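You operate a simulated robot arm through the tools that you are given. There is no shell and no other tool. Be economical: measure what you need, move in short steps, check, and stop when the job is done.

The job below is to be done with a simulated robot arm. You get a single attempt, and the scene is never put back.

Task
The crusher stop was hit: switch off, shut and latch the hatch, free the stop.
Fine: crusher switch off before the stop is twisted out; keep out of the open hatch; the crusher does not start.

Only the result counts: the job must be done as asked and must still hold three seconds after the hand-in. Knocking over, shifting, dropping, spilling or breaking anything else fails it.

Robot
A 7-joint arm with a two-finger parallel gripper on a trunk, on a base that drives. Base frame: it is fixed to the floor where the robot stands at the start and does not move with it; the origin is under the middle of the robot, x ahead of it, y to its left, z up; the surface under the hand at the start is at about z = 0.84. Units: m, degrees, N and s.
With the tool pointing down near the work surface it reaches from about 0.42 to 0.9 m from the robot's upright axis, wherever it stands. Its first joint turns from -115.0 to 115.0 degrees. Places, roughly: crusher isolator [0.7, -0.2, 1.3]; crusher stop stem [0.7, 0.2, 1.2]; crusher switch [0.7, 0, 1.2]; hatch latch [-0.7, -1.3, 0.9]; screen hatch [-1, -1.2, 1.2]; transport packer [-0.75, -1.5, 1]. Payload 3.91 kg.
The TCP is the grasp point between the finger pads, 0.03 m short of the fingertips. In the tool frame z runs along the fingers and y along their closing line. Largest opening 0.11 m; finger width 0.02, thickness 0.01; the body of the gripper, 0.048 by 0.112 m, starts 0.055 m behind the TCP.
Orientation is that of the tool frame in the base frame, as [roll, pitch, yaw] about the fixed x, y, z axes, in that order (R = Rz(yaw) Ry(pitch) Rx(roll)). With the fingers straight down and closing along the base's y, the tool's x points along the base's -x, its y along +y and its z along -z.

Tools
- The arm moves only by the tool nudge_tool. Its argument "targets" is a list of rows, each an object (a shift or turn left out is 0, a gripper value left out holds the last) with "xyz": the shift along the tool's x, y, z in m, a list of three; "turn": the turn, a rotation vector about the tool's x, y, z in degrees, a list of three. In form: [{"xyz": [tx, ty, tz], "turn": [ax, ay, az]}, ...]. A call has 1 to 8 rows; each row is the pose to reach, as a shift and turn from the pose commanded when the call began, along the tool's axes at that moment. "jaw" is the opening in per cent of the stroke, from 0 (shut) to 100 (fully open), set as the call begins (left out, the last holds). Each row takes 0.2 s and may step no farther than 0.05 m and 8.6 degrees from the row before; otherwise, or with a gripper value out of range, the whole call is refused. A pose out of reach is approached as far as the arm can. The call stops where the force on the tool passes 40 N (or 10 N more than at its start, if that is more) or the arm is blocked; 0.2 s more then pass. The fingers move at their own pace (about 0.153 m/s each) and stop on an object; they squeeze with about 29 N. The grip force told is the motor's: it shows also when the fingers shut on nothing. Time passes only in rows, and 0.2 s behind the last, so rows that repeat a pose let the fingers close. It gives the time, the measured TCP pose, the force on the tool (base axes), the opening and the grip force at its end, in the units of the frame above (readings bear some noise), with the torque about the TCP (base axes, N m) and any sound that the robot's microphone picked up.
- Cameras (640 x 400 px; columns grow to the right, rows downward): "scene" is now at [0.2332, 0.1514, 1.5342]; the picture's right is [-0.45, -0.90, 0.00], its down [-0.33, 0.16, -0.93] and it looks along [0.83, -0.41, -0.37] (base axes); focal length 269 px, centre (320, 200). "wrist" rides on the gripper at [0.072, 0.017, -0.103] in the tool frame; the picture's right is [-0.23, 0.97, 0.00], its down [-0.76, -0.18, -0.62] and it looks along [-0.61, -0.14, 0.78] (tool axes); focal length 222 px, centre (320, 200). There is no depth. A picture from a camera that has moved, and an enlarged one, comes with that camera's place and axes in the base frame and with its lens. The place of the scene camera against the robot may be out by one fixed shift of up to 0.018 m in any direction.
- get_image(camera): a new picture of that camera. The clock stands still meanwhile.
- move_column(by): slides the trunk up (or, below 0, down) by that many m; the arm and the scene camera ride with it, the base frame stays. It gives what a move gives, with no picture.
- base_move(legs): drives the robot by 1 to 6 legs, each [ahead, left, turn to the left] in m, m and degrees, along the robot's own axes; the way and the turn of a leg run together, so that a leg with both is an arc; at most 1.5 m and 180 degrees a leg. The arm and the cameras ride along, it lands a little off, and it stops where it bumps. It gives what a move gives.
- pan_tilt(pan, tilt): turns the head with the scene camera to pan (to the left, within 80 degrees either way) and tilt (down, from -29 to 69), counted from straight ahead of the robot. It gives what a move gives.
- zoom(camera, box): a new picture of the part [left, top, right, bottom] of that camera's present view, enlarged. The clock stands still meanwhile.
- sign_off(): hands the job in; it is judged then, once.

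Go step by step. Nothing tells you exact positions but the pictures and the camera data: compare them with the known pose of the tool, close in by small moves and look again before you grip or let go. The budget is 120 turns and 82 pictures, counting those below and the enlarged ones. Unless the task says otherwise, let go and move clear before handing in, and close with one line.

The tools are called after "Emit:" as name(argument=value, ...) on one line, values as JSON. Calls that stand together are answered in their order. nudge_tool: Moves the arm, as the interface text tells. Its arguments: {"type":"object","properties":{"targets":{"type":"array","items":{"type":"object","properties":{"xyz":{"type":"array","items":{"type":"number"}},"turn":{"type":"array","items":{"type":"number"}}}}},"jaw":{"type":"number"}},"required":["targets"]} The other tools are called the same way: move_column (by) slides the trunk up or down; base_move (legs) drives the base; pan_tilt (pan, tilt) turns the head that bears the scene camera; get_image (camera) takes a picture; zoom (camera, box) takes an enlarged picture of a part of a camera's view; sign_off () hands the job in.

At the start:

```text
clock: 0.0
ee_pos: [0.4419, 0.1902, 1.3804]
ee_rot: [-179.9, -0.1, -179.9]
force: [0.2, -0.2, 0.3]
ft_torque: [0.0, -0.02, -0.01]
gripper_width: 0.11
finger_force: 0.1
trunk travel left (down, up): [-0.85, 0.14]
robot x, y, heading: [-0.0007, 0.0013, 0.2]
head pan, tilt: [-26.5, 21.5]
```

scene: 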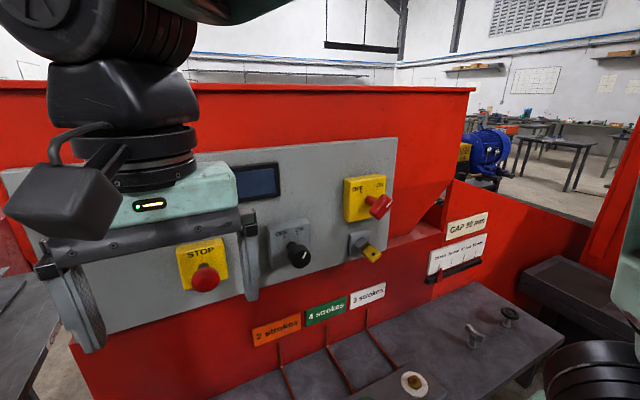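
wrist: 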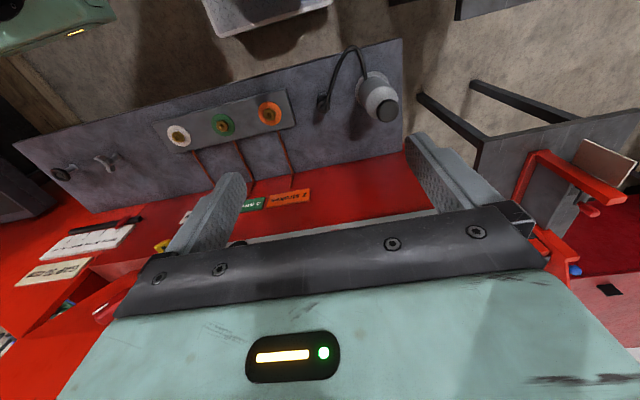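

I see the red panel with the STOP button, a black rotary switch and a yellow/red isolator. I'll zoom in on these first.

Emit:
zoom(camera="scene", box=[160, 150, 420, 312])

Emit:
pan_tilt(pan=-80, tilt=25)

Emit:
get_image(camera="scene")

```text
2.46 times, centred on (290, 231) of scene
camera zoom: at [0.2332, 0.1514, 1.5342], right [-0.45, -0.9, 0.0], down [-0.33, 0.16, -0.93], along [0.83, -0.41, -0.37], focal length 662 px, centre (394, 124)
```

zoom: 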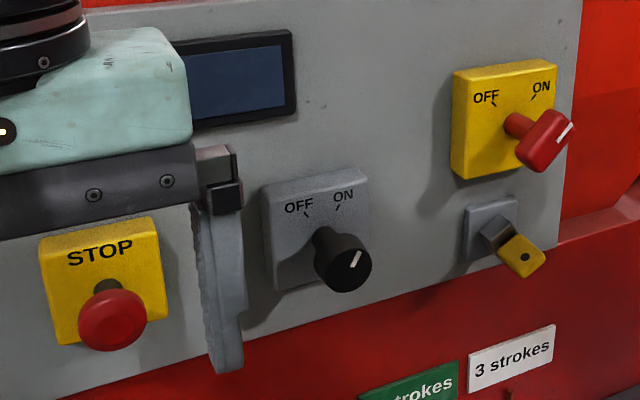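

```text
clock: 1.2
ee_pos: [0.4414, 0.19, 1.3796]
ee_rot: [-180.0, 0.0, 180.0]
force: [-0.8, 0.9, -0.8]
ft_torque: [-0.01, 0.0, -0.01]
gripper_width: 0.1103
finger_force: 0.0
trunk travel left (down, up): [-0.85, 0.14]
robot x, y, heading: [0.0012, -0.0026, -0.1]
head pan, tilt: [-80.0, 25.0]
```

```text
78 pictures are left
camera scene: at [0.1661, 0.1022, 1.5286], right [-0.98, -0.17, 0.0], down [-0.07, 0.42, -0.91], along [0.16, -0.89, -0.42], focal length 269 px, centre (320, 200)
```

scene: 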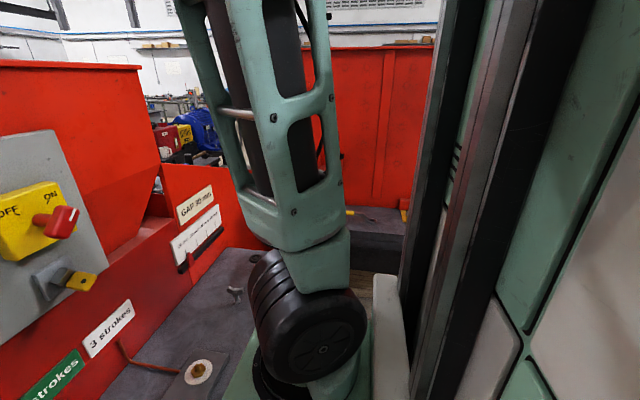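

The crusher switch and the isolator both point to ON, and the stop is pressed in. I'll turn the tool to face the panel (+x) for the switch.

Emit:
nudge_tool(targets=[{"turn": [0, -8.5, 0]}, {"turn": [0, -17, 0]}, {"turn": [0, -25.5, 0]}, {"turn": [0, -34, 0]}, {"turn": [0, -42.5, 0]}, {"turn": [0, -51, 0]}, {"turn": [0, -59.5, 0]}, {"turn": [0, -68, 0]}])

Emit:
nudge_tool(targets=[{"turn": [0, -8, 0]}, {"turn": [0, -16, 0]}, {"turn": [0, -22, 0]}, {"turn": [0, -22, 0]}])

Emit:
pan_tilt(pan=-15, tilt=25)

Emit:
get_image(camera="scene")

Emit:
get_image(camera="wrist")

```text
clock: 3.0
ee_pos: [0.4454, 0.1876, 1.3799]
ee_rot: [-180.0, 67.9, 179.4]
force: [-0.4, 0.7, -0.2]
ft_torque: [0.01, 0.01, 0.02]
gripper_width: 0.1099
finger_force: 0.0
trunk travel left (down, up): [-0.85, 0.14]
robot x, y, heading: [-0.0001, 0.0037, -0.4]
head pan, tilt: [-80.0, 25.0]
```

```text
clock: 4.0
ee_pos: [0.4414, 0.1903, 1.3811]
ee_rot: [12.4, 89.8, 12.5]
force: [0.6, -0.2, -0.3]
ft_torque: [0.02, 0.01, -0.01]
gripper_width: 0.1101
finger_force: 0.0
trunk travel left (down, up): [-0.85, 0.14]
robot x, y, heading: [0.0036, 0.0013, 0.1]
head pan, tilt: [-80.0, 25.0]
```

```text
clock: 5.4
ee_pos: [0.4425, 0.1919, 1.3797]
ee_rot: [83.2, 90.0, 83.2]
force: [0.1, 0.0, -1.0]
ft_torque: [-0.02, 0.04, -0.01]
gripper_width: 0.11
finger_force: 0.0
trunk travel left (down, up): [-0.85, 0.14]
robot x, y, heading: [0.0004, 0.0019, 0.1]
head pan, tilt: [-15.0, 25.0]
```

```text
77 pictures are left
camera scene: at [0.239, 0.169, 1.5286], right [-0.26, -0.97, 0.0], down [-0.41, 0.11, -0.91], along [0.88, -0.24, -0.42], focal length 269 px, centre (320, 200)
```

scene: 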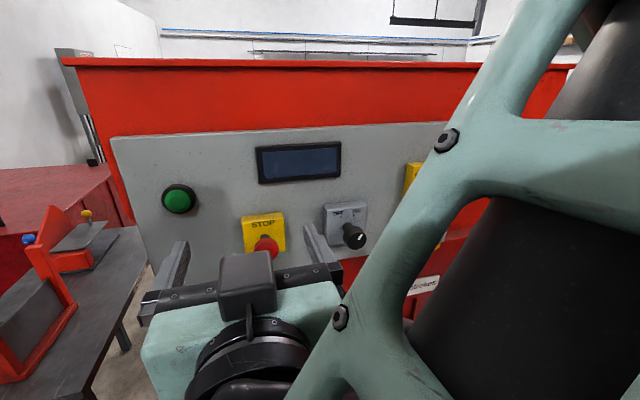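

```text
76 pictures are left
camera wrist: at [0.3393, 0.2077, 1.3081], right [0.0, 0.97, 0.23], down [-0.62, -0.18, 0.76], along [0.78, -0.14, 0.61], focal length 222 px, centre (320, 200)
```

wrist: 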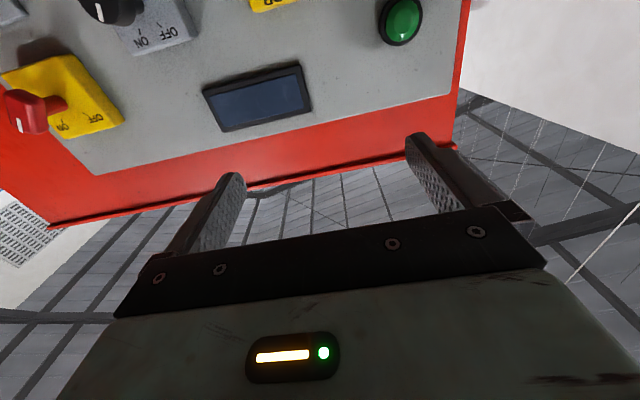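

The switch knob tip triangulates to about (0.657, -0.014, 1.243). I'll move in front of it.

Emit:
nudge_tool(targets=[{"xyz": [0.023, -0.034, 0.02]}, {"xyz": [0.046, -0.068, 0.04]}, {"xyz": [0.069, -0.102, 0.06]}, {"xyz": [0.092, -0.136, 0.08]}, {"xyz": [0.115, -0.17, 0.1]}, {"xyz": [0.137, -0.204, 0.12]}, {"xyz": [0.137, -0.204, 0.12]}], jaw=70)

Emit:
get_image(camera="wrist")

Emit:
get_image(camera="scene")

```text
clock: 6.8
ee_pos: [0.6283, 0.0674, 1.2252]
ee_rot: [-87.9, 89.5, -87.3]
force: [-17.3, 8.5, -3.6]
ft_torque: [0.11, -0.07, -0.55]
gripper_width: 0.0731
finger_force: 0.0
out of reach, approached as far as the arm can: row 2, 3, 4, 5, 6, 7
trunk travel left (down, up): [-0.85, 0.14]
robot x, y, heading: [-0.0005, -0.001, -0.3]
head pan, tilt: [-15.0, 25.0]
stopped in row 7: the force on the tool passed its limit at 95 N (the readings are from after the stop); the commanded pose is now the measured one
```

```text
75 pictures are left
camera wrist: at [0.5259, 0.0814, 1.1534], right [-0.01, 0.98, 0.22], down [-0.62, -0.18, 0.76], along [0.78, -0.13, 0.61], focal length 222 px, centre (320, 200)
```

wrist: 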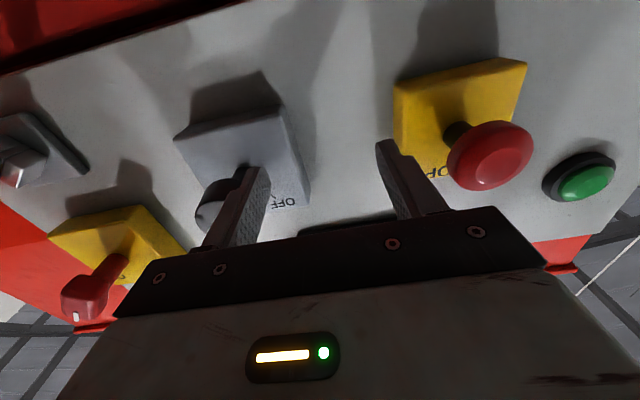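

```text
74 pictures are left
camera scene: at [0.2376, 0.1699, 1.5285], right [-0.26, -0.97, 0.0], down [-0.41, 0.11, -0.91], along [0.88, -0.23, -0.42], focal length 269 px, centre (320, 200)
```

scene: 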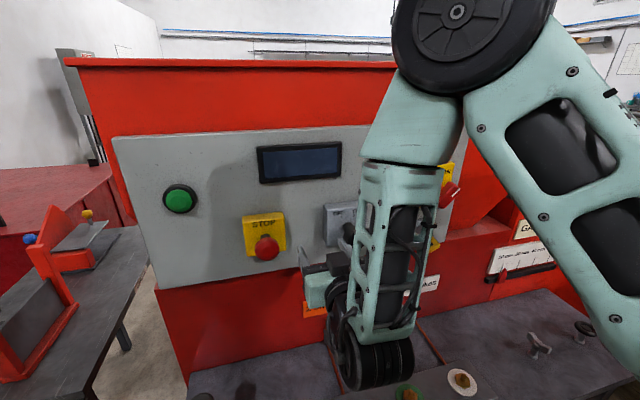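

The pose was too near the trunk for the arm and a finger brushed the knob. I'll drive the base straight back, which also draws the tool away.

Emit:
base_move(legs=[[-0.15, 0, 0]])

Emit:
get_image(camera="wrist")

Emit:
get_image(camera="scene")

```text
clock: 8.2
ee_pos: [0.4831, 0.0639, 1.2251]
ee_rot: [-74.1, 89.6, -73.7]
force: [0.0, 0.1, 0.0]
ft_torque: [0.0, 0.04, -0.02]
gripper_width: 0.077
finger_force: 0.0
trunk travel left (down, up): [-0.85, 0.14]
robot x, y, heading: [-0.1493, 0.0031, -0.0]
head pan, tilt: [-15.0, 25.0]
```

```text
73 pictures are left
camera wrist: at [0.3788, 0.0798, 1.1533], right [-0.01, 0.98, 0.22], down [-0.62, -0.18, 0.76], along [0.78, -0.13, 0.61], focal length 222 px, centre (320, 200)
```

wrist: 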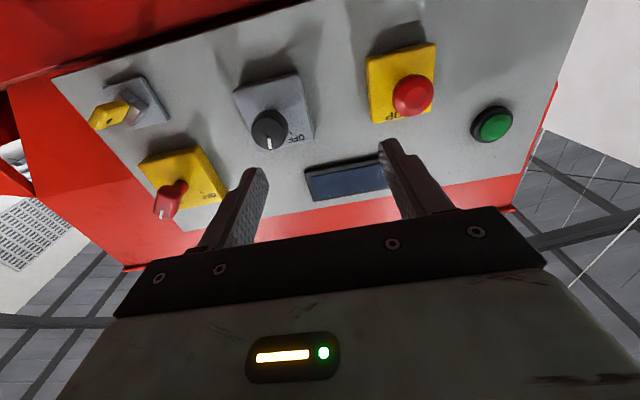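

```text
72 pictures are left
camera scene: at [0.0894, 0.1692, 1.5285], right [-0.26, -0.97, 0.0], down [-0.41, 0.11, -0.91], along [0.88, -0.23, -0.42], focal length 269 px, centre (320, 200)
```

scene: 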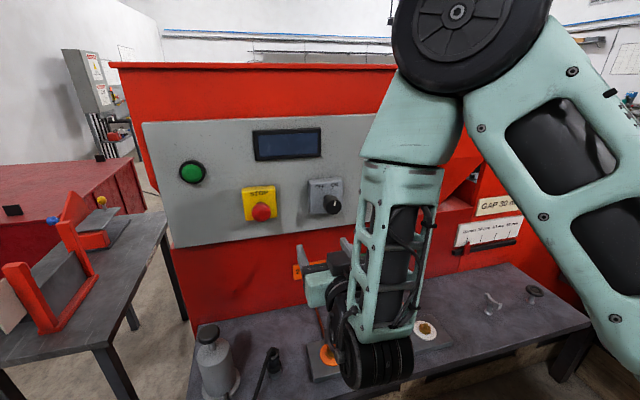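

Now there is a clear view and the knob tip is at about (0.655, -0.008, 1.243). I'll align in front of it with a standoff.

Emit:
nudge_tool(targets=[{"xyz": [-0.009, -0.036, 0.02]}, {"xyz": [-0.018, -0.072, 0.04]}, {"xyz": [-0.018, -0.072, 0.04]}])

Emit:
get_image(camera="wrist")

Emit:
zoom(camera="scene", box=[220, 160, 380, 260])

```text
clock: 9.0
ee_pos: [0.5308, -0.0035, 1.2431]
ee_rot: [-75.7, 89.5, -75.3]
force: [0.2, -0.3, -1.2]
ft_torque: [-0.01, 0.01, 0.04]
gripper_width: 0.0771
finger_force: 0.1
out of reach, approached as far as the arm can: row 1, 2, 3
trunk travel left (down, up): [-0.85, 0.14]
robot x, y, heading: [-0.149, 0.0006, -0.2]
head pan, tilt: [-15.0, 25.0]
```

```text
71 pictures are left
camera wrist: at [0.4279, 0.0126, 1.171], right [-0.01, 0.98, 0.22], down [-0.62, -0.18, 0.76], along [0.78, -0.13, 0.61], focal length 222 px, centre (320, 200)
```

wrist: 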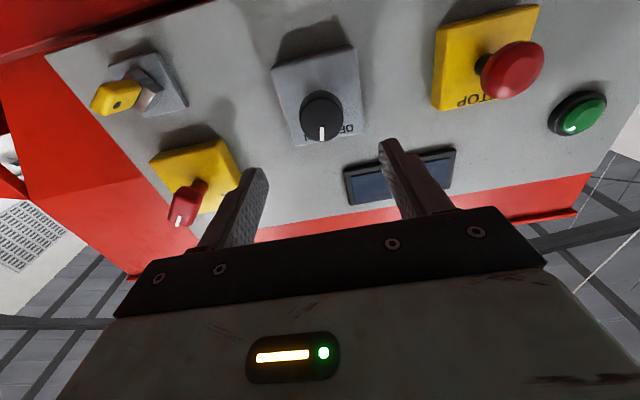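

```text
4.00 times, centred on (300, 210) of scene
camera zoom: at [0.0892, 0.1691, 1.5285], right [-0.26, -0.97, 0.0], down [-0.41, 0.11, -0.91], along [0.88, -0.23, -0.42], focal length 1075 px, centre (400, 160)
```

zoom: 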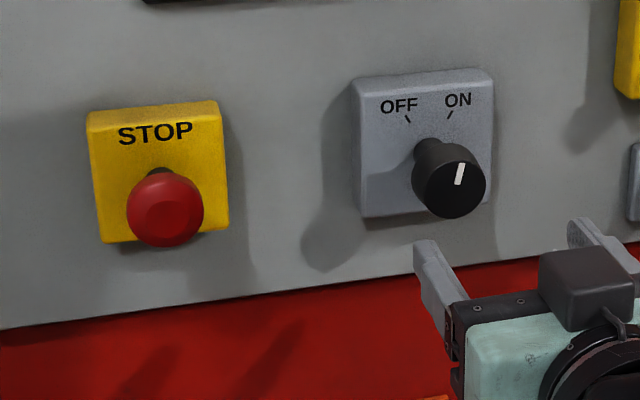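

The arm is near a joint limit here, so I'll stand farther back and lower the trunk a little for a better arm posture.

Emit:
base_move(legs=[[-0.17, 0, 0]])

Emit:
move_column(by=-0.15)

Emit:
nudge_tool(targets=[{"xyz": [-0.035, 0, 0.03]}, {"xyz": [-0.07, 0, 0.06]}, {"xyz": [-0.105, 0, 0.09]}, {"xyz": [-0.14, 0, 0.12]}, {"xyz": [-0.15, 0, 0.15]}, {"xyz": [-0.15, 0, 0.17]}, {"xyz": [-0.15, 0, 0.17]}])

Emit:
get_image(camera="scene")

```text
clock: 10.5
ee_pos: [0.3587, -0.0028, 1.2424]
ee_rot: [-73.0, 89.4, -72.8]
force: [1.0, 0.6, 0.7]
ft_torque: [0.02, -0.01, -0.03]
gripper_width: 0.0771
finger_force: 0.0
trunk travel left (down, up): [-0.85, 0.14]
robot x, y, heading: [-0.3256, -0.0021, 0.1]
head pan, tilt: [-15.0, 25.0]
```

```text
clock: 12.2
ee_pos: [0.3592, -0.0043, 1.0934]
ee_rot: [-72.5, 89.5, -72.2]
force: [-0.3, 0.9, -1.3]
ft_torque: [0.0, 0.03, -0.01]
gripper_width: 0.0771
finger_force: 0.1
trunk travel left (down, up): [-0.7, 0.29]
robot x, y, heading: [-0.3239, -0.0006, 0.1]
head pan, tilt: [-15.0, 25.0]
```

```text
clock: 13.8
ee_pos: [0.5296, -0.0021, 1.2439]
ee_rot: [-73.6, 89.4, -73.2]
force: [-0.3, -0.5, 0.6]
ft_torque: [0.02, -0.02, -0.03]
gripper_width: 0.0769
finger_force: 0.1
trunk travel left (down, up): [-0.7, 0.29]
robot x, y, heading: [-0.3219, 0.0024, -0.0]
head pan, tilt: [-15.0, 25.0]
```

```text
69 pictures are left
camera scene: at [-0.0823, 0.1686, 1.3786], right [-0.26, -0.97, 0.0], down [-0.41, 0.11, -0.91], along [0.87, -0.24, -0.42], focal length 269 px, centre (320, 200)
```

scene: 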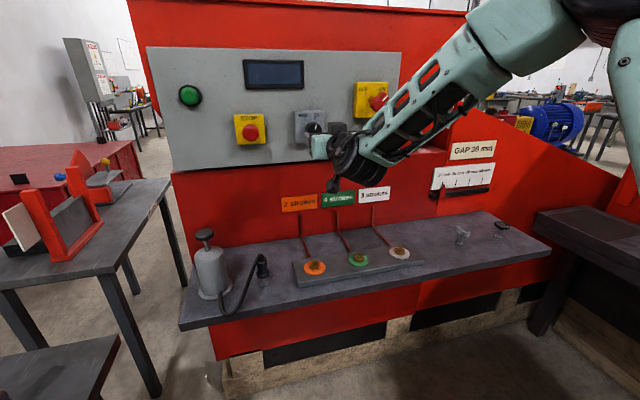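

The posture is good and the wrist geometry says I am centred on the knob. I'll advance and grip.

Emit:
nudge_tool(targets=[{"xyz": [0, -0.002, 0.04]}, {"xyz": [0, -0.002, 0.08]}, {"xyz": [0, -0.002, 0.1]}, {"xyz": [0, -0.002, 0.115]}, {"xyz": [0, -0.002, 0.115]}])

Emit:
get_image(camera="wrist")

Emit:
zoom(camera="scene", box=[240, 90, 400, 190])

```text
clock: 15.0
ee_pos: [0.6441, -0.0048, 1.2429]
ee_rot: [-72.8, 89.5, -72.5]
force: [0.0, -0.9, 0.1]
ft_torque: [0.02, -0.03, -0.02]
gripper_width: 0.0771
finger_force: 0.0
trunk travel left (down, up): [-0.7, 0.29]
robot x, y, heading: [-0.3214, 0.0027, -0.3]
head pan, tilt: [-15.0, 25.0]
```

```text
68 pictures are left
camera wrist: at [0.541, 0.0118, 1.1711], right [-0.01, 0.98, 0.22], down [-0.62, -0.17, 0.76], along [0.78, -0.13, 0.61], focal length 222 px, centre (320, 200)
```

wrist: 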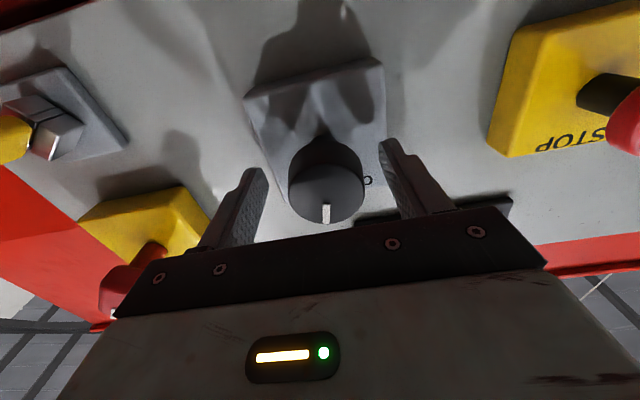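

```text
4.00 times, centred on (320, 140) of scene
camera zoom: at [-0.0823, 0.1686, 1.3786], right [-0.26, -0.97, 0.0], down [-0.41, 0.11, -0.91], along [0.87, -0.24, -0.42], focal length 1075 px, centre (320, 440)
```

zoom: 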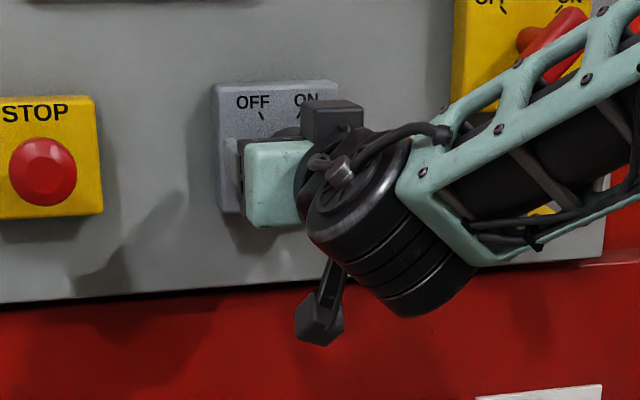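

The knob sits between the fingers. I'll close on it and check.

Emit:
nudge_tool(targets=[{"xyz": [0, 0, 0.008]}, {"xyz": [0, 0, 0.008]}])

Emit:
nudge_tool(targets=[{"xyz": [0, 0, 0]}, {"xyz": [0, 0, 0]}, {"xyz": [0, 0, 0]}], jaw=0)

```text
clock: 15.6
ee_pos: [0.652, -0.004, 1.2428]
ee_rot: [-73.0, 89.5, -72.7]
force: [0.4, 0.0, -0.3]
ft_torque: [0.0, -0.01, 0.01]
gripper_width: 0.0768
finger_force: 0.1
trunk travel left (down, up): [-0.7, 0.29]
robot x, y, heading: [-0.3221, -0.0014, -0.2]
head pan, tilt: [-15.0, 25.0]
```

```text
clock: 16.4
ee_pos: [0.6519, -0.0005, 1.2435]
ee_rot: [-73.5, 89.6, -73.1]
force: [6.4, 17.1, 3.5]
ft_torque: [0.08, -0.08, 0.33]
gripper_width: 0.0423
finger_force: 45.0
trunk travel left (down, up): [-0.7, 0.29]
robot x, y, heading: [-0.3253, 0.003, -0.3]
head pan, tilt: [-15.0, 25.0]
```

I have the knob. I'll ease the sideways load and twist toward OFF (counterclockwise).

Emit:
nudge_tool(targets=[{"xyz": [0, 0.004, 0], "turn": [0, 0, -8]}, {"xyz": [0, 0.004, 0], "turn": [0, 0, -16]}, {"xyz": [0, 0.004, 0], "turn": [0, 0, -24]}, {"xyz": [0, 0.004, 0], "turn": [0, 0, -32]}])

Emit:
get_image(camera="wrist")

```text
clock: 17.4
ee_pos: [0.6521, 0.0018, 1.2439]
ee_rot: [-89.9, 57.4, -89.5]
force: [0.8, 16.5, -0.4]
ft_torque: [0.12, 0.36, -0.35]
gripper_width: 0.0418
finger_force: 45.1
trunk travel left (down, up): [-0.7, 0.29]
robot x, y, heading: [-0.3203, -0.0022, -0.2]
head pan, tilt: [-15.0, 25.0]
```

```text
66 pictures are left
camera wrist: at [0.5486, -0.0233, 1.1737], right [-0.01, 0.94, -0.33], down [-0.63, 0.26, 0.74], along [0.78, 0.21, 0.59], focal length 222 px, centre (320, 200)
```

wrist: 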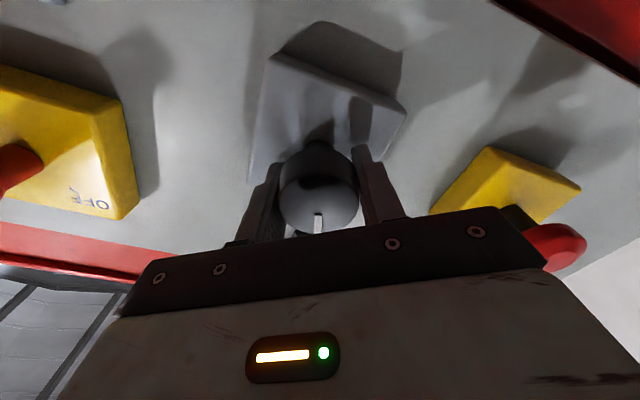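

The pointer turns with the gripper. I'll continue the twist.

Emit:
nudge_tool(targets=[{"turn": [0, 0, -8]}, {"turn": [0, 0, -16]}, {"turn": [0, 0, -24]}, {"turn": [0, 0, -30]}, {"turn": [0, 0, -30]}])

Emit:
get_image(camera="wrist")

Emit:
zoom(camera="scene", box=[240, 90, 400, 190])

```text
clock: 18.6
ee_pos: [0.6499, 0.0019, 1.2401]
ee_rot: [-90.2, 27.3, -89.8]
force: [-7.9, 16.4, -20.1]
ft_torque: [1.14, 0.23, -0.22]
gripper_width: 0.0422
finger_force: 44.9
trunk travel left (down, up): [-0.7, 0.29]
robot x, y, heading: [-0.3216, 0.0026, -0.2]
head pan, tilt: [-15.0, 25.0]
```

```text
65 pictures are left
camera wrist: at [0.5487, -0.0554, 1.1935], right [-0.01, 0.65, -0.76], down [-0.63, 0.59, 0.51], along [0.78, 0.48, 0.4], focal length 222 px, centre (320, 200)
```

wrist: 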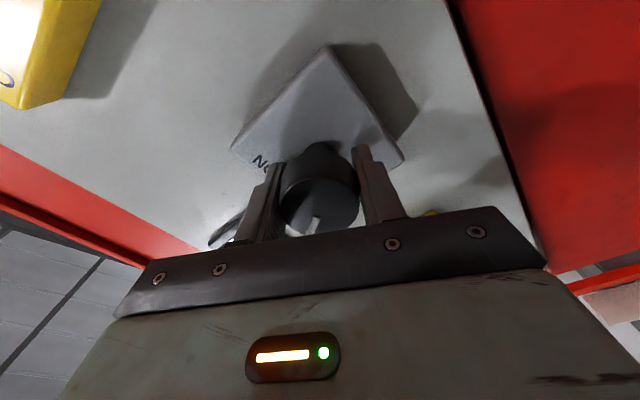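

```text
4.00 times, centred on (320, 140) of scene
camera zoom: at [-0.0819, 0.1696, 1.3781], right [-0.26, -0.97, 0.0], down [-0.41, 0.11, -0.91], along [0.87, -0.24, -0.42], focal length 1075 px, centre (320, 440)
```

zoom: 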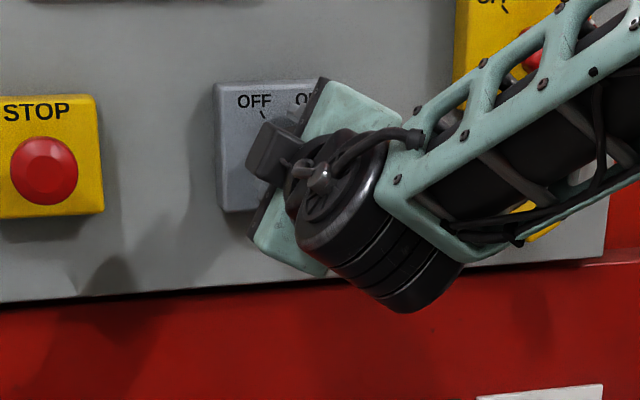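

Torque rose to 1.1 N·m, so the knob is probably at its end stop. I'll release, back out and check the pointer.

Emit:
nudge_tool(targets=[{"xyz": [0, 0, 0]}, {"xyz": [0, 0, 0]}], jaw=75)

Emit:
nudge_tool(targets=[{"xyz": [0, 0, -0.04]}, {"xyz": [0, 0, -0.08]}, {"xyz": [0, 0, -0.12]}, {"xyz": [0, 0, -0.12], "turn": [0, 0, 8]}, {"xyz": [0, 0, -0.12], "turn": [0, 0, 16]}, {"xyz": [0, 0, -0.12], "turn": [0, 0, 24]}, {"xyz": [0, 0, -0.12], "turn": [0, 0, 32]}])

Emit:
nudge_tool(targets=[{"xyz": [0, 0, -0.04], "turn": [0, 0, 8]}, {"xyz": [0, 0, -0.08], "turn": [0, 0, 16]}, {"xyz": [0, 0, -0.12], "turn": [0, 0, 24]}, {"xyz": [0, 0, -0.12], "turn": [0, 0, 30]}])

Emit:
get_image(camera="wrist")

Emit:
zoom(camera="scene", box=[200, 75, 400, 200])

```text
clock: 19.2
ee_pos: [0.6534, -0.0007, 1.2451]
ee_rot: [-89.7, 27.4, -89.7]
force: [0.5, 0.0, -0.8]
ft_torque: [0.01, 0.01, 0.03]
gripper_width: 0.0825
finger_force: 0.0
trunk travel left (down, up): [-0.7, 0.29]
robot x, y, heading: [-0.3212, -0.0002, -0.1]
head pan, tilt: [-15.0, 25.0]
```

```text
clock: 20.8
ee_pos: [0.5318, 0.0005, 1.2428]
ee_rot: [-89.7, 59.6, -89.5]
force: [-0.6, 0.6, 0.4]
ft_torque: [0.01, 0.03, -0.02]
gripper_width: 0.0823
finger_force: 0.0
trunk travel left (down, up): [-0.7, 0.29]
robot x, y, heading: [-0.3209, -0.0018, 0.1]
head pan, tilt: [-15.0, 25.0]
```

```text
clock: 21.8
ee_pos: [0.4108, -0.003, 1.2423]
ee_rot: [-69.4, 89.7, -69.2]
force: [-0.3, -0.4, 0.6]
ft_torque: [-0.03, -0.02, 0.02]
gripper_width: 0.0824
finger_force: 0.0
trunk travel left (down, up): [-0.7, 0.29]
robot x, y, heading: [-0.323, -0.005, 0.0]
head pan, tilt: [-15.0, 25.0]
```

```text
63 pictures are left
camera wrist: at [0.3083, 0.0147, 1.1714], right [-0.01, 0.98, 0.22], down [-0.62, -0.18, 0.76], along [0.78, -0.13, 0.61], focal length 222 px, centre (320, 200)
```

wrist: 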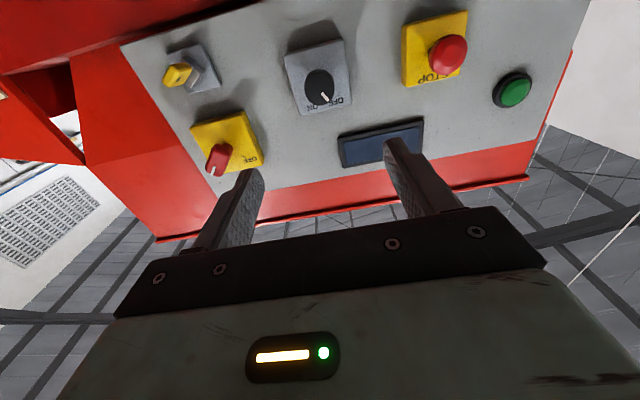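

```text
3.20 times, centred on (300, 138) of scene
camera zoom: at [-0.0822, 0.1687, 1.3785], right [-0.26, -0.97, 0.0], down [-0.41, 0.11, -0.91], along [0.87, -0.24, -0.42], focal length 860 px, centre (384, 400)
```

zoom: 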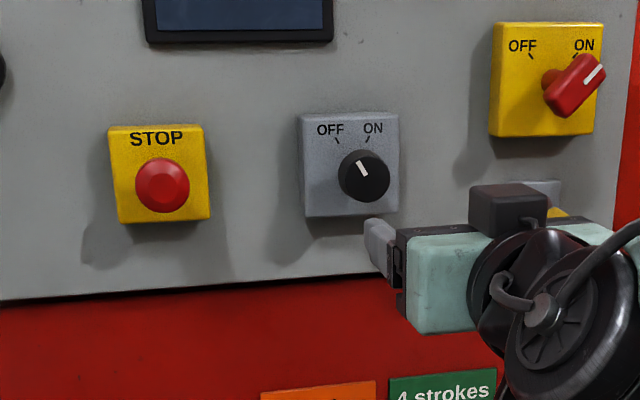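

The switch now reads OFF. Next I need to see the hatch, so I'll back up and turn right to look.

Emit:
base_move(legs=[[-0.15, 0, 0], [0, 0, -45]])

Emit:
pan_tilt(pan=-70, tilt=25)

Emit:
get_image(camera="scene")

```text
clock: 25.3
ee_pos: [0.0442, -0.5205, 1.2442]
ee_rot: [-72.0, 89.6, -116.9]
force: [0.0, 0.1, 0.2]
ft_torque: [-0.01, 0.0, -0.01]
gripper_width: 0.0825
finger_force: 0.1
trunk travel left (down, up): [-0.7, 0.29]
robot x, y, heading: [-0.4703, 0.0029, -45.2]
head pan, tilt: [-15.0, 25.0]
```

```text
clock: 26.5
ee_pos: [0.0454, -0.5214, 1.2423]
ee_rot: [-72.1, 89.5, -116.9]
force: [-0.5, 0.1, -1.3]
ft_torque: [-0.01, 0.02, 0.0]
gripper_width: 0.0823
finger_force: 0.1
trunk travel left (down, up): [-0.7, 0.29]
robot x, y, heading: [-0.471, 0.0007, -45.4]
head pan, tilt: [-70.0, 25.0]
```

```text
61 pictures are left
camera scene: at [-0.2573, -0.0516, 1.3786], right [-0.9, 0.43, 0.0], down [0.18, 0.38, -0.91], along [-0.39, -0.82, -0.42], focal length 269 px, centre (320, 200)
```

scene: 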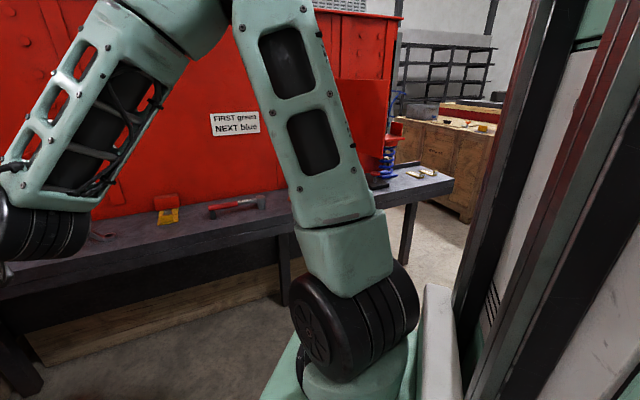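

The hatch side is a red wall facing +y with a bench in front and a sign "FIRST green NEXT blue". I'll turn to face it.

Emit:
base_move(legs=[[0, 0, -45], [0, -0.35, 0]])

Emit:
pan_tilt(pan=0, tilt=25)

Emit:
get_image(camera="scene")

Emit:
get_image(camera="wrist")

```text
clock: 30.8
ee_pos: [-0.8183, -0.7336, 1.2436]
ee_rot: [-72.0, 89.5, -161.5]
force: [-0.2, 0.1, 1.3]
ft_torque: [0.02, 0.02, 0.0]
gripper_width: 0.0824
finger_force: 0.0
trunk travel left (down, up): [-0.7, 0.29]
robot x, y, heading: [-0.8201, 0.0022, -89.7]
head pan, tilt: [-70.0, 25.0]
```

```text
clock: 32.2
ee_pos: [-0.8186, -0.7333, 1.244]
ee_rot: [-72.0, 89.5, -161.7]
force: [0.4, 0.0, -0.2]
ft_torque: [0.01, 0.03, 0.0]
gripper_width: 0.0827
finger_force: 0.1
trunk travel left (down, up): [-0.7, 0.29]
robot x, y, heading: [-0.8247, -0.0008, -89.8]
head pan, tilt: [0.0, 25.0]
```

```text
60 pictures are left
camera scene: at [-0.6067, -0.2462, 1.3786], right [-1.0, 0.0, 0.0], down [0.0, 0.42, -0.91], along [0.0, -0.91, -0.42], focal length 269 px, centre (320, 200)
```

scene: 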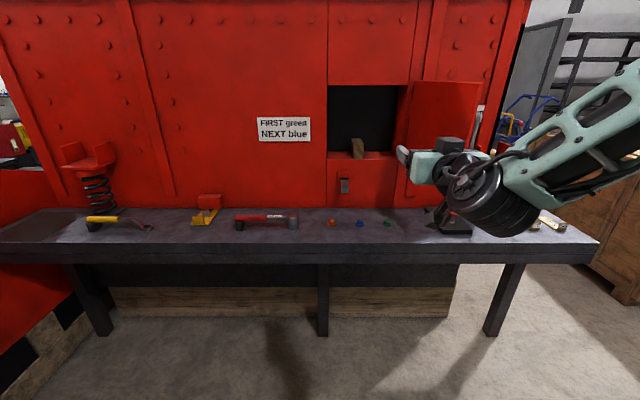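

```text
59 pictures are left
camera wrist: at [-0.8031, -0.6301, 1.1715], right [0.98, 0.01, 0.22], down [-0.18, 0.62, 0.76], along [-0.13, -0.78, 0.61], focal length 222 px, centre (320, 200)
```

wrist: 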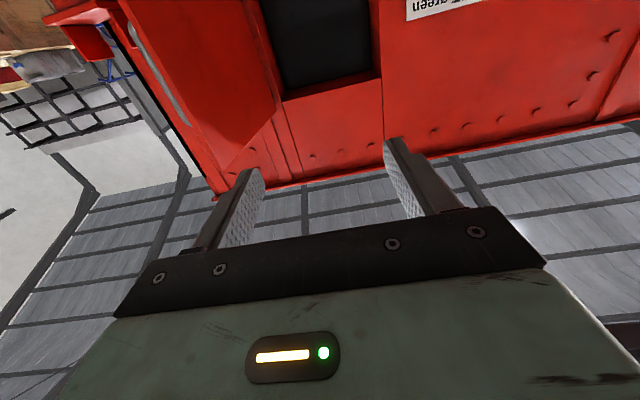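

The hatch door stands open, hinged on its right (-x) side, and there is a wooden block on the sill and a latch below. I'll zoom in.

Emit:
zoom(camera="scene", box=[290, 70, 510, 240])

Emit:
zoom(camera="scene", box=[310, 130, 410, 210])

Emit:
zoom(camera="scene", box=[200, 110, 410, 240])

```text
2.35 times, centred on (400, 155) of scene
camera zoom: at [-0.6067, -0.2462, 1.3786], right [-1.0, 0.0, 0.0], down [0.0, 0.42, -0.91], along [0.0, -0.91, -0.42], focal length 632 px, centre (132, 306)
```

zoom: 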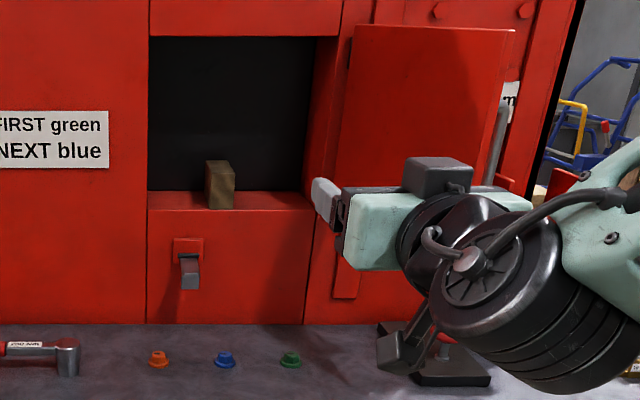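

```text
5.00 times, centred on (360, 170) of scene
camera zoom: at [-0.6067, -0.2462, 1.3786], right [-1.0, 0.0, 0.0], down [0.0, 0.42, -0.91], along [0.0, -0.91, -0.42], focal length 1344 px, centre (120, 350)
```

zoom: 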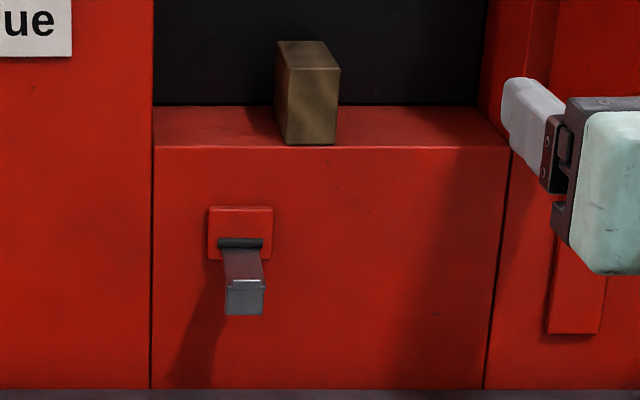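

```text
3.05 times, centred on (305, 175) of scene
camera zoom: at [-0.6067, -0.2462, 1.3786], right [-1.0, 0.0, 0.0], down [0.0, 0.42, -0.91], along [0.0, -0.91, -0.42], focal length 819 px, centre (366, 276)
```

zoom: 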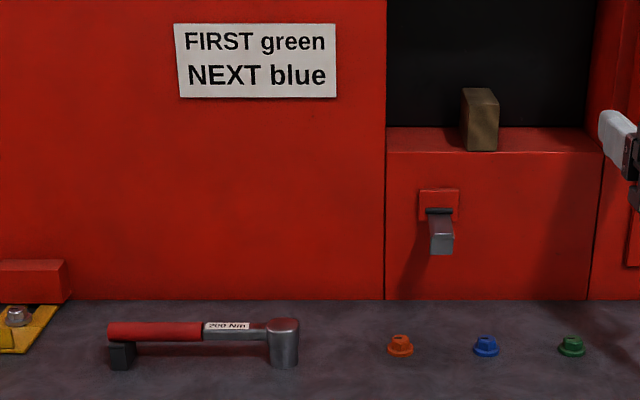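

The door opens to about 100° with a handle bar on its outer face, and a packer stands on the sill edge. I'll shift right to view the outer face and judge whether the packer blocks the door.

Emit:
base_move(legs=[[0, -0.5, 0]])

Emit:
pan_tilt(pan=20, tilt=22)

Emit:
get_image(camera="scene")

Emit:
get_image(camera="wrist")

```text
clock: 35.1
ee_pos: [-1.314, -0.7338, 1.2442]
ee_rot: [-71.9, 89.5, -161.3]
force: [-0.2, 0.3, 0.4]
ft_torque: [0.0, 0.0, -0.03]
gripper_width: 0.0825
finger_force: 0.1
trunk travel left (down, up): [-0.7, 0.29]
robot x, y, heading: [-1.3167, -0.0041, -89.7]
head pan, tilt: [0.0, 25.0]
```

```text
clock: 36.0
ee_pos: [-1.3147, -0.7351, 1.2435]
ee_rot: [-72.3, 89.6, -161.7]
force: [-0.9, 0.6, 0.0]
ft_torque: [0.0, -0.06, 0.0]
gripper_width: 0.0828
finger_force: 0.1
trunk travel left (down, up): [-0.7, 0.29]
robot x, y, heading: [-1.3179, -0.0034, -89.5]
head pan, tilt: [20.0, 22.0]
```

```text
55 pictures are left
camera scene: at [-1.0718, -0.2422, 1.3834], right [-0.94, -0.34, 0.0], down [-0.13, 0.35, -0.93], along [0.32, -0.87, -0.37], focal length 269 px, centre (320, 200)
```

scene: 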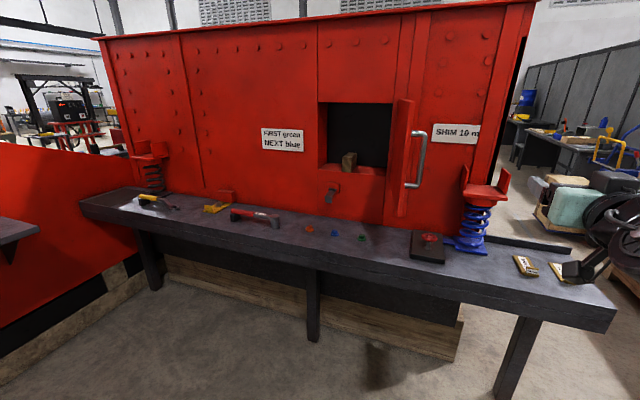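

```text
54 pictures are left
camera wrist: at [-1.2991, -0.6314, 1.1715], right [0.98, 0.01, 0.22], down [-0.18, 0.62, 0.76], along [-0.13, -0.78, 0.61], focal length 222 px, centre (320, 200)
```

wrist: 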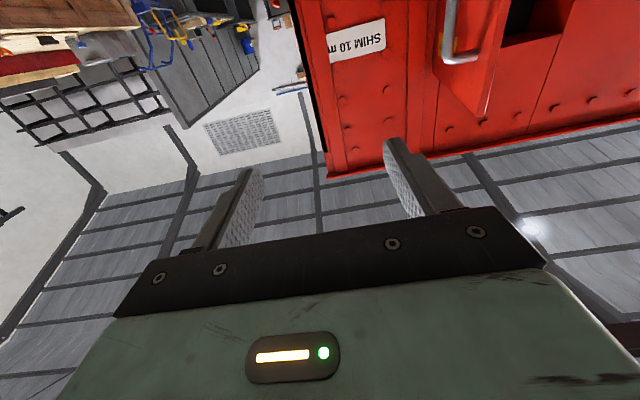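

Clear view now: the door has a D-shaped handle on its outer face. I'll zoom in on the door and packer.

Emit:
zoom(camera="scene", box=[300, 85, 460, 265])

Emit:
zoom(camera="scene", box=[310, 140, 400, 210])

```text
2.22 times, centred on (380, 175) of scene
camera zoom: at [-1.0718, -0.2422, 1.3834], right [-0.94, -0.34, 0.0], down [-0.13, 0.35, -0.93], along [0.32, -0.87, -0.37], focal length 597 px, centre (187, 256)
```

zoom: 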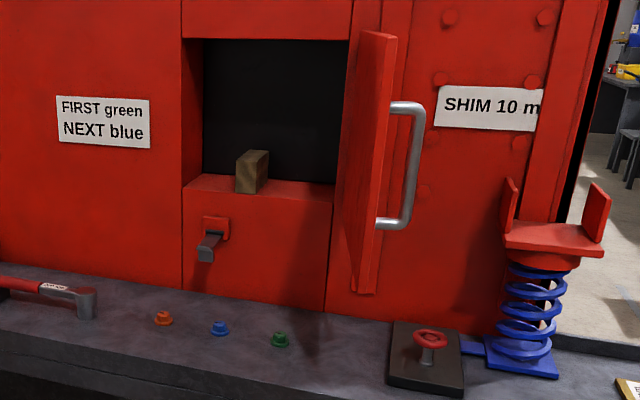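

```text
5.71 times, centred on (355, 175) of scene
camera zoom: at [-1.0718, -0.2422, 1.3834], right [-0.94, -0.34, 0.0], down [-0.13, 0.35, -0.93], along [0.32, -0.87, -0.37], focal length 1536 px, centre (120, 343)
```

zoom: 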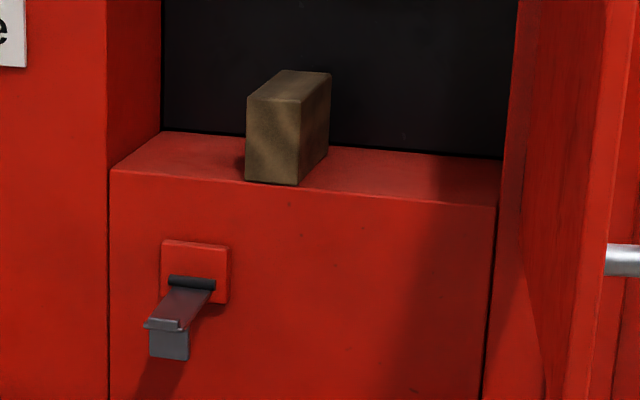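

I need a clearer look at the door's lower edge and hinge, so I'll zoom further.

Emit:
zoom(camera="scene", box=[375, 90, 455, 230])

```text
2.86 times, centred on (415, 160) of scene
camera zoom: at [-1.0718, -0.2422, 1.3834], right [-0.94, -0.34, 0.0], down [-0.13, 0.35, -0.93], along [0.32, -0.87, -0.37], focal length 768 px, centre (49, 314)
```

zoom: 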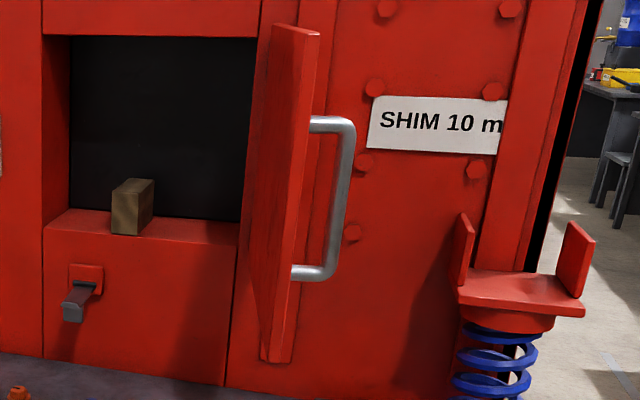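

The wall face computes to y≈-1.40; the door overlays the opening (door x -0.98 to -0.60, z 1.03 to 1.36). I'll take one tight zoom of the packer's base to see if it stands clear of the face.

Emit:
zoom(camera="scene", box=[335, 147, 371, 177])

```text
13.33 times, centred on (353, 162) of scene
camera zoom: at [-1.0718, -0.2422, 1.3834], right [-0.94, -0.34, 0.0], down [-0.13, 0.35, -0.93], along [0.32, -0.87, -0.37], focal length 3584 px, centre (-120, 707)
```

zoom: 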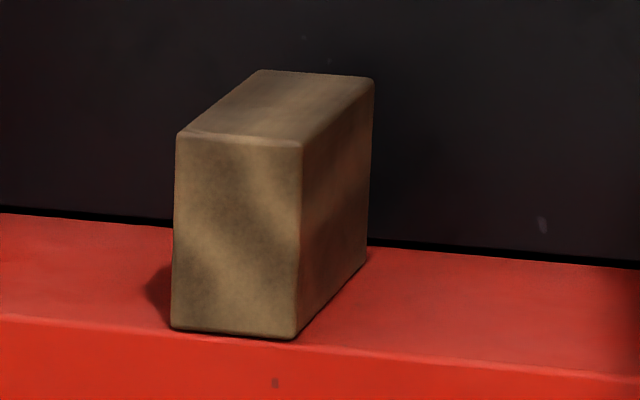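

The packer stands slightly inside the frame face, so the overlay door should clear it. Plan: grip the vertical handle bar (about (-1.075, -1.11, 1.2)) and swing the door along its arc. First I'll move the arm to its right and reposition the base.

Emit:
nudge_tool(targets=[{"xyz": [0.01, -0.045, 0]}, {"xyz": [0.02, -0.09, 0]}, {"xyz": [0.03, -0.135, 0]}, {"xyz": [0.04, -0.18, 0]}, {"xyz": [0.04, -0.22, 0]}, {"xyz": [0.04, -0.22, 0]}])

Emit:
base_move(legs=[[0, 0.34, 0], [0.2, 0, 0]])

Emit:
get_image(camera="wrist")

Emit:
get_image(camera="scene")

```text
clock: 37.4
ee_pos: [-1.5367, -0.7363, 1.2045]
ee_rot: [-70.3, 89.5, -159.5]
force: [-0.4, -1.1, -0.6]
ft_torque: [-0.01, 0.01, 0.01]
gripper_width: 0.0827
finger_force: 0.0
trunk travel left (down, up): [-0.7, 0.29]
robot x, y, heading: [-1.3209, -0.0033, -89.8]
head pan, tilt: [20.0, 22.0]
```

```text
clock: 40.8
ee_pos: [-1.1954, -0.9369, 1.2045]
ee_rot: [-72.3, 89.4, -161.5]
force: [0.1, -0.1, -0.1]
ft_torque: [-0.02, 0.0, 0.0]
gripper_width: 0.0824
finger_force: 0.0
trunk travel left (down, up): [-0.7, 0.29]
robot x, y, heading: [-0.9777, -0.2015, -89.4]
head pan, tilt: [20.0, 22.0]
```

```text
49 pictures are left
camera wrist: at [-1.1811, -0.8335, 1.1322], right [0.98, 0.02, 0.22], down [-0.18, 0.62, 0.76], along [-0.13, -0.78, 0.61], focal length 222 px, centre (320, 200)
```

wrist: 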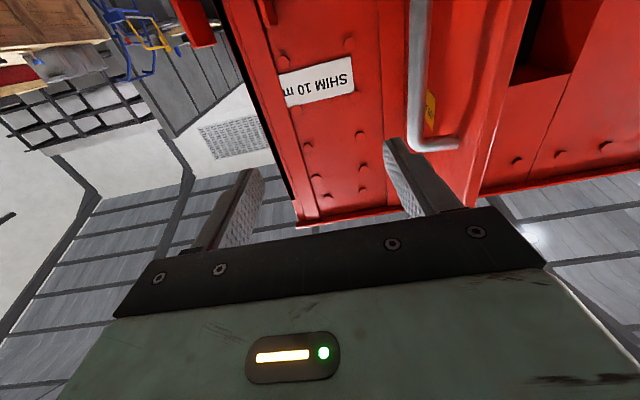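

```text
48 pictures are left
camera scene: at [-0.7342, -0.4403, 1.3834], right [-0.94, -0.35, 0.0], down [-0.13, 0.35, -0.93], along [0.32, -0.87, -0.37], focal length 269 px, centre (320, 200)
```

scene: 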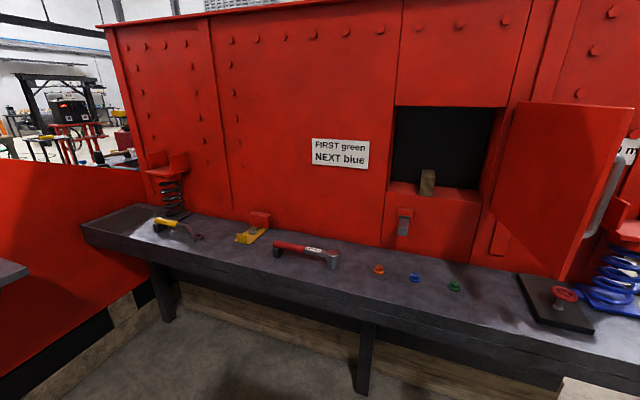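

Bar corner triangulates from the wrist to about (-1.10, -1.06, 1.26), leaving little gap behind it. I'll push the bar's outer side with closed fingers first, after driving 0.2 m closer.

Emit:
nudge_tool(targets=[{"xyz": [0, 0, -0.04]}, {"xyz": [0, 0, -0.08]}, {"xyz": [0, 0, -0.1]}, {"xyz": [0, 0, -0.1]}], jaw=0)

Emit:
base_move(legs=[[0.2, 0, 0]])

Emit:
get_image(camera="wrist")

Emit:
get_image(camera="scene")

```text
clock: 41.8
ee_pos: [-1.2103, -0.8681, 1.2138]
ee_rot: [-74.0, 89.5, -163.2]
force: [0.2, -0.2, 0.0]
ft_torque: [-0.03, -0.01, 0.02]
gripper_width: 0.0
finger_force: 29.2
out of reach, approached as far as the arm can: row 2, 3, 4
trunk travel left (down, up): [-0.7, 0.29]
robot x, y, heading: [-0.9816, -0.1974, -89.5]
head pan, tilt: [20.0, 22.0]
```

```text
clock: 43.4
ee_pos: [-1.2073, -1.0693, 1.214]
ee_rot: [-73.5, 89.5, -162.5]
force: [0.1, -0.1, -0.8]
ft_torque: [0.0, 0.01, 0.02]
gripper_width: 0.0
finger_force: 28.9
trunk travel left (down, up): [-0.7, 0.29]
robot x, y, heading: [-0.982, -0.4004, -89.4]
head pan, tilt: [20.0, 22.0]
```

```text
47 pictures are left
camera wrist: at [-1.1926, -0.9651, 1.1417], right [0.98, 0.02, 0.22], down [-0.18, 0.62, 0.76], along [-0.12, -0.78, 0.61], focal length 222 px, centre (320, 200)
```

wrist: 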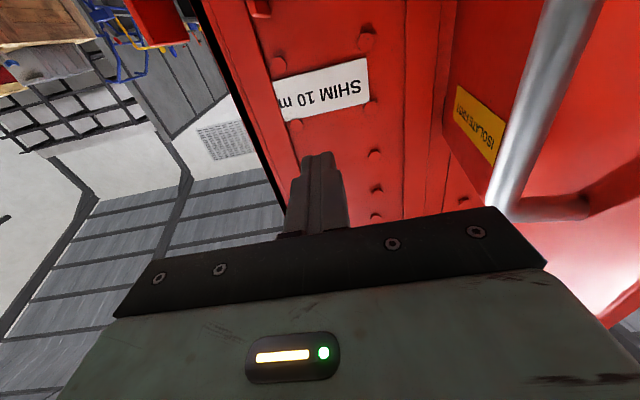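

```text
46 pictures are left
camera scene: at [-0.732, -0.6392, 1.3834], right [-0.94, -0.35, 0.0], down [-0.13, 0.35, -0.93], along [0.33, -0.87, -0.37], focal length 269 px, centre (320, 200)
```

scene: 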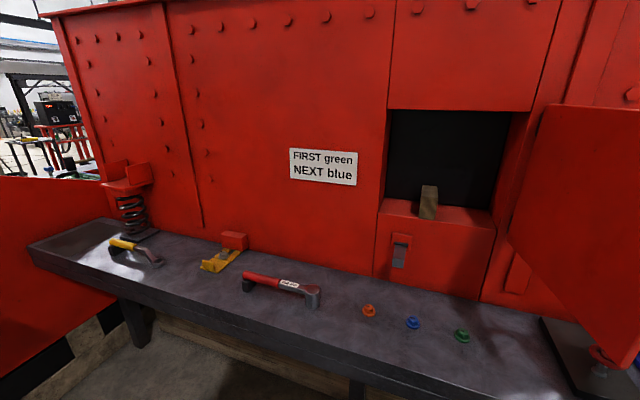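

The label on the door reads "ISOLATE FIRST", which is the warning for reaching in; I won't reach in. The bar is about 0.1 m to the left of the closed fingers, so I'll push it left gently.

Emit:
nudge_tool(targets=[{"xyz": [0, 0.04, -0.01]}, {"xyz": [0, 0.08, -0.01]}, {"xyz": [0, 0.11, -0.012]}, {"xyz": [0, 0.14, -0.015]}, {"xyz": [0, 0.17, -0.019]}, {"xyz": [0, 0.17, -0.019]}])

Emit:
get_image(camera="wrist")

Emit:
get_image(camera="scene")

```text
clock: 44.8
ee_pos: [-1.0271, -1.0811, 1.2278]
ee_rot: [-72.6, 89.5, -161.7]
force: [0.2, 0.1, -0.3]
ft_torque: [-0.01, 0.03, 0.03]
gripper_width: 0.0
finger_force: 28.8
out of reach, approached as far as the arm can: row 1, 2, 3, 4, 5, 6
trunk travel left (down, up): [-0.7, 0.29]
robot x, y, heading: [-0.9747, -0.4008, -89.1]
head pan, tilt: [20.0, 22.0]
```

```text
45 pictures are left
camera wrist: at [-1.0119, -0.9772, 1.1551], right [0.98, 0.02, 0.22], down [-0.18, 0.62, 0.76], along [-0.12, -0.78, 0.61], focal length 222 px, centre (320, 200)
```

wrist: 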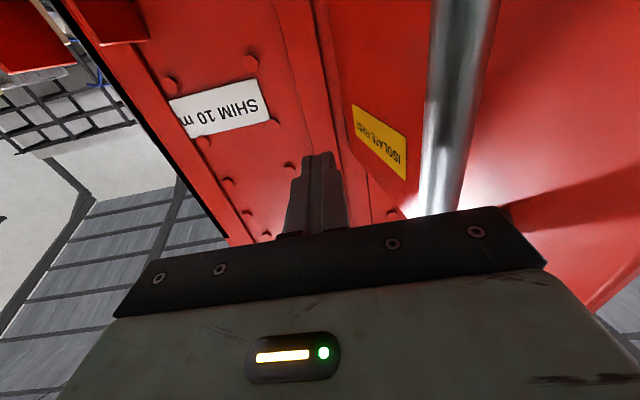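

```text
44 pictures are left
camera scene: at [-0.7321, -0.6391, 1.3834], right [-0.94, -0.35, 0.0], down [-0.13, 0.35, -0.93], along [0.33, -0.87, -0.37], focal length 269 px, centre (320, 200)
```

scene: 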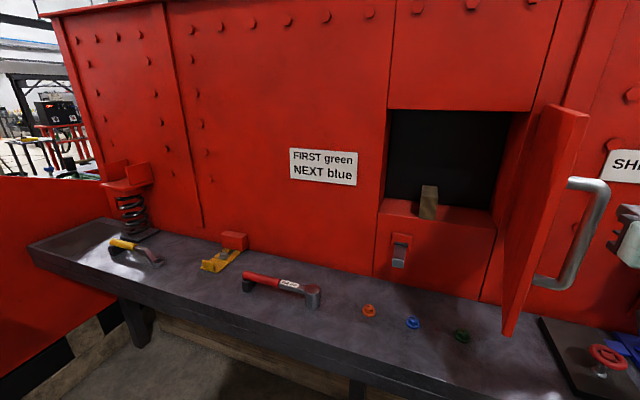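

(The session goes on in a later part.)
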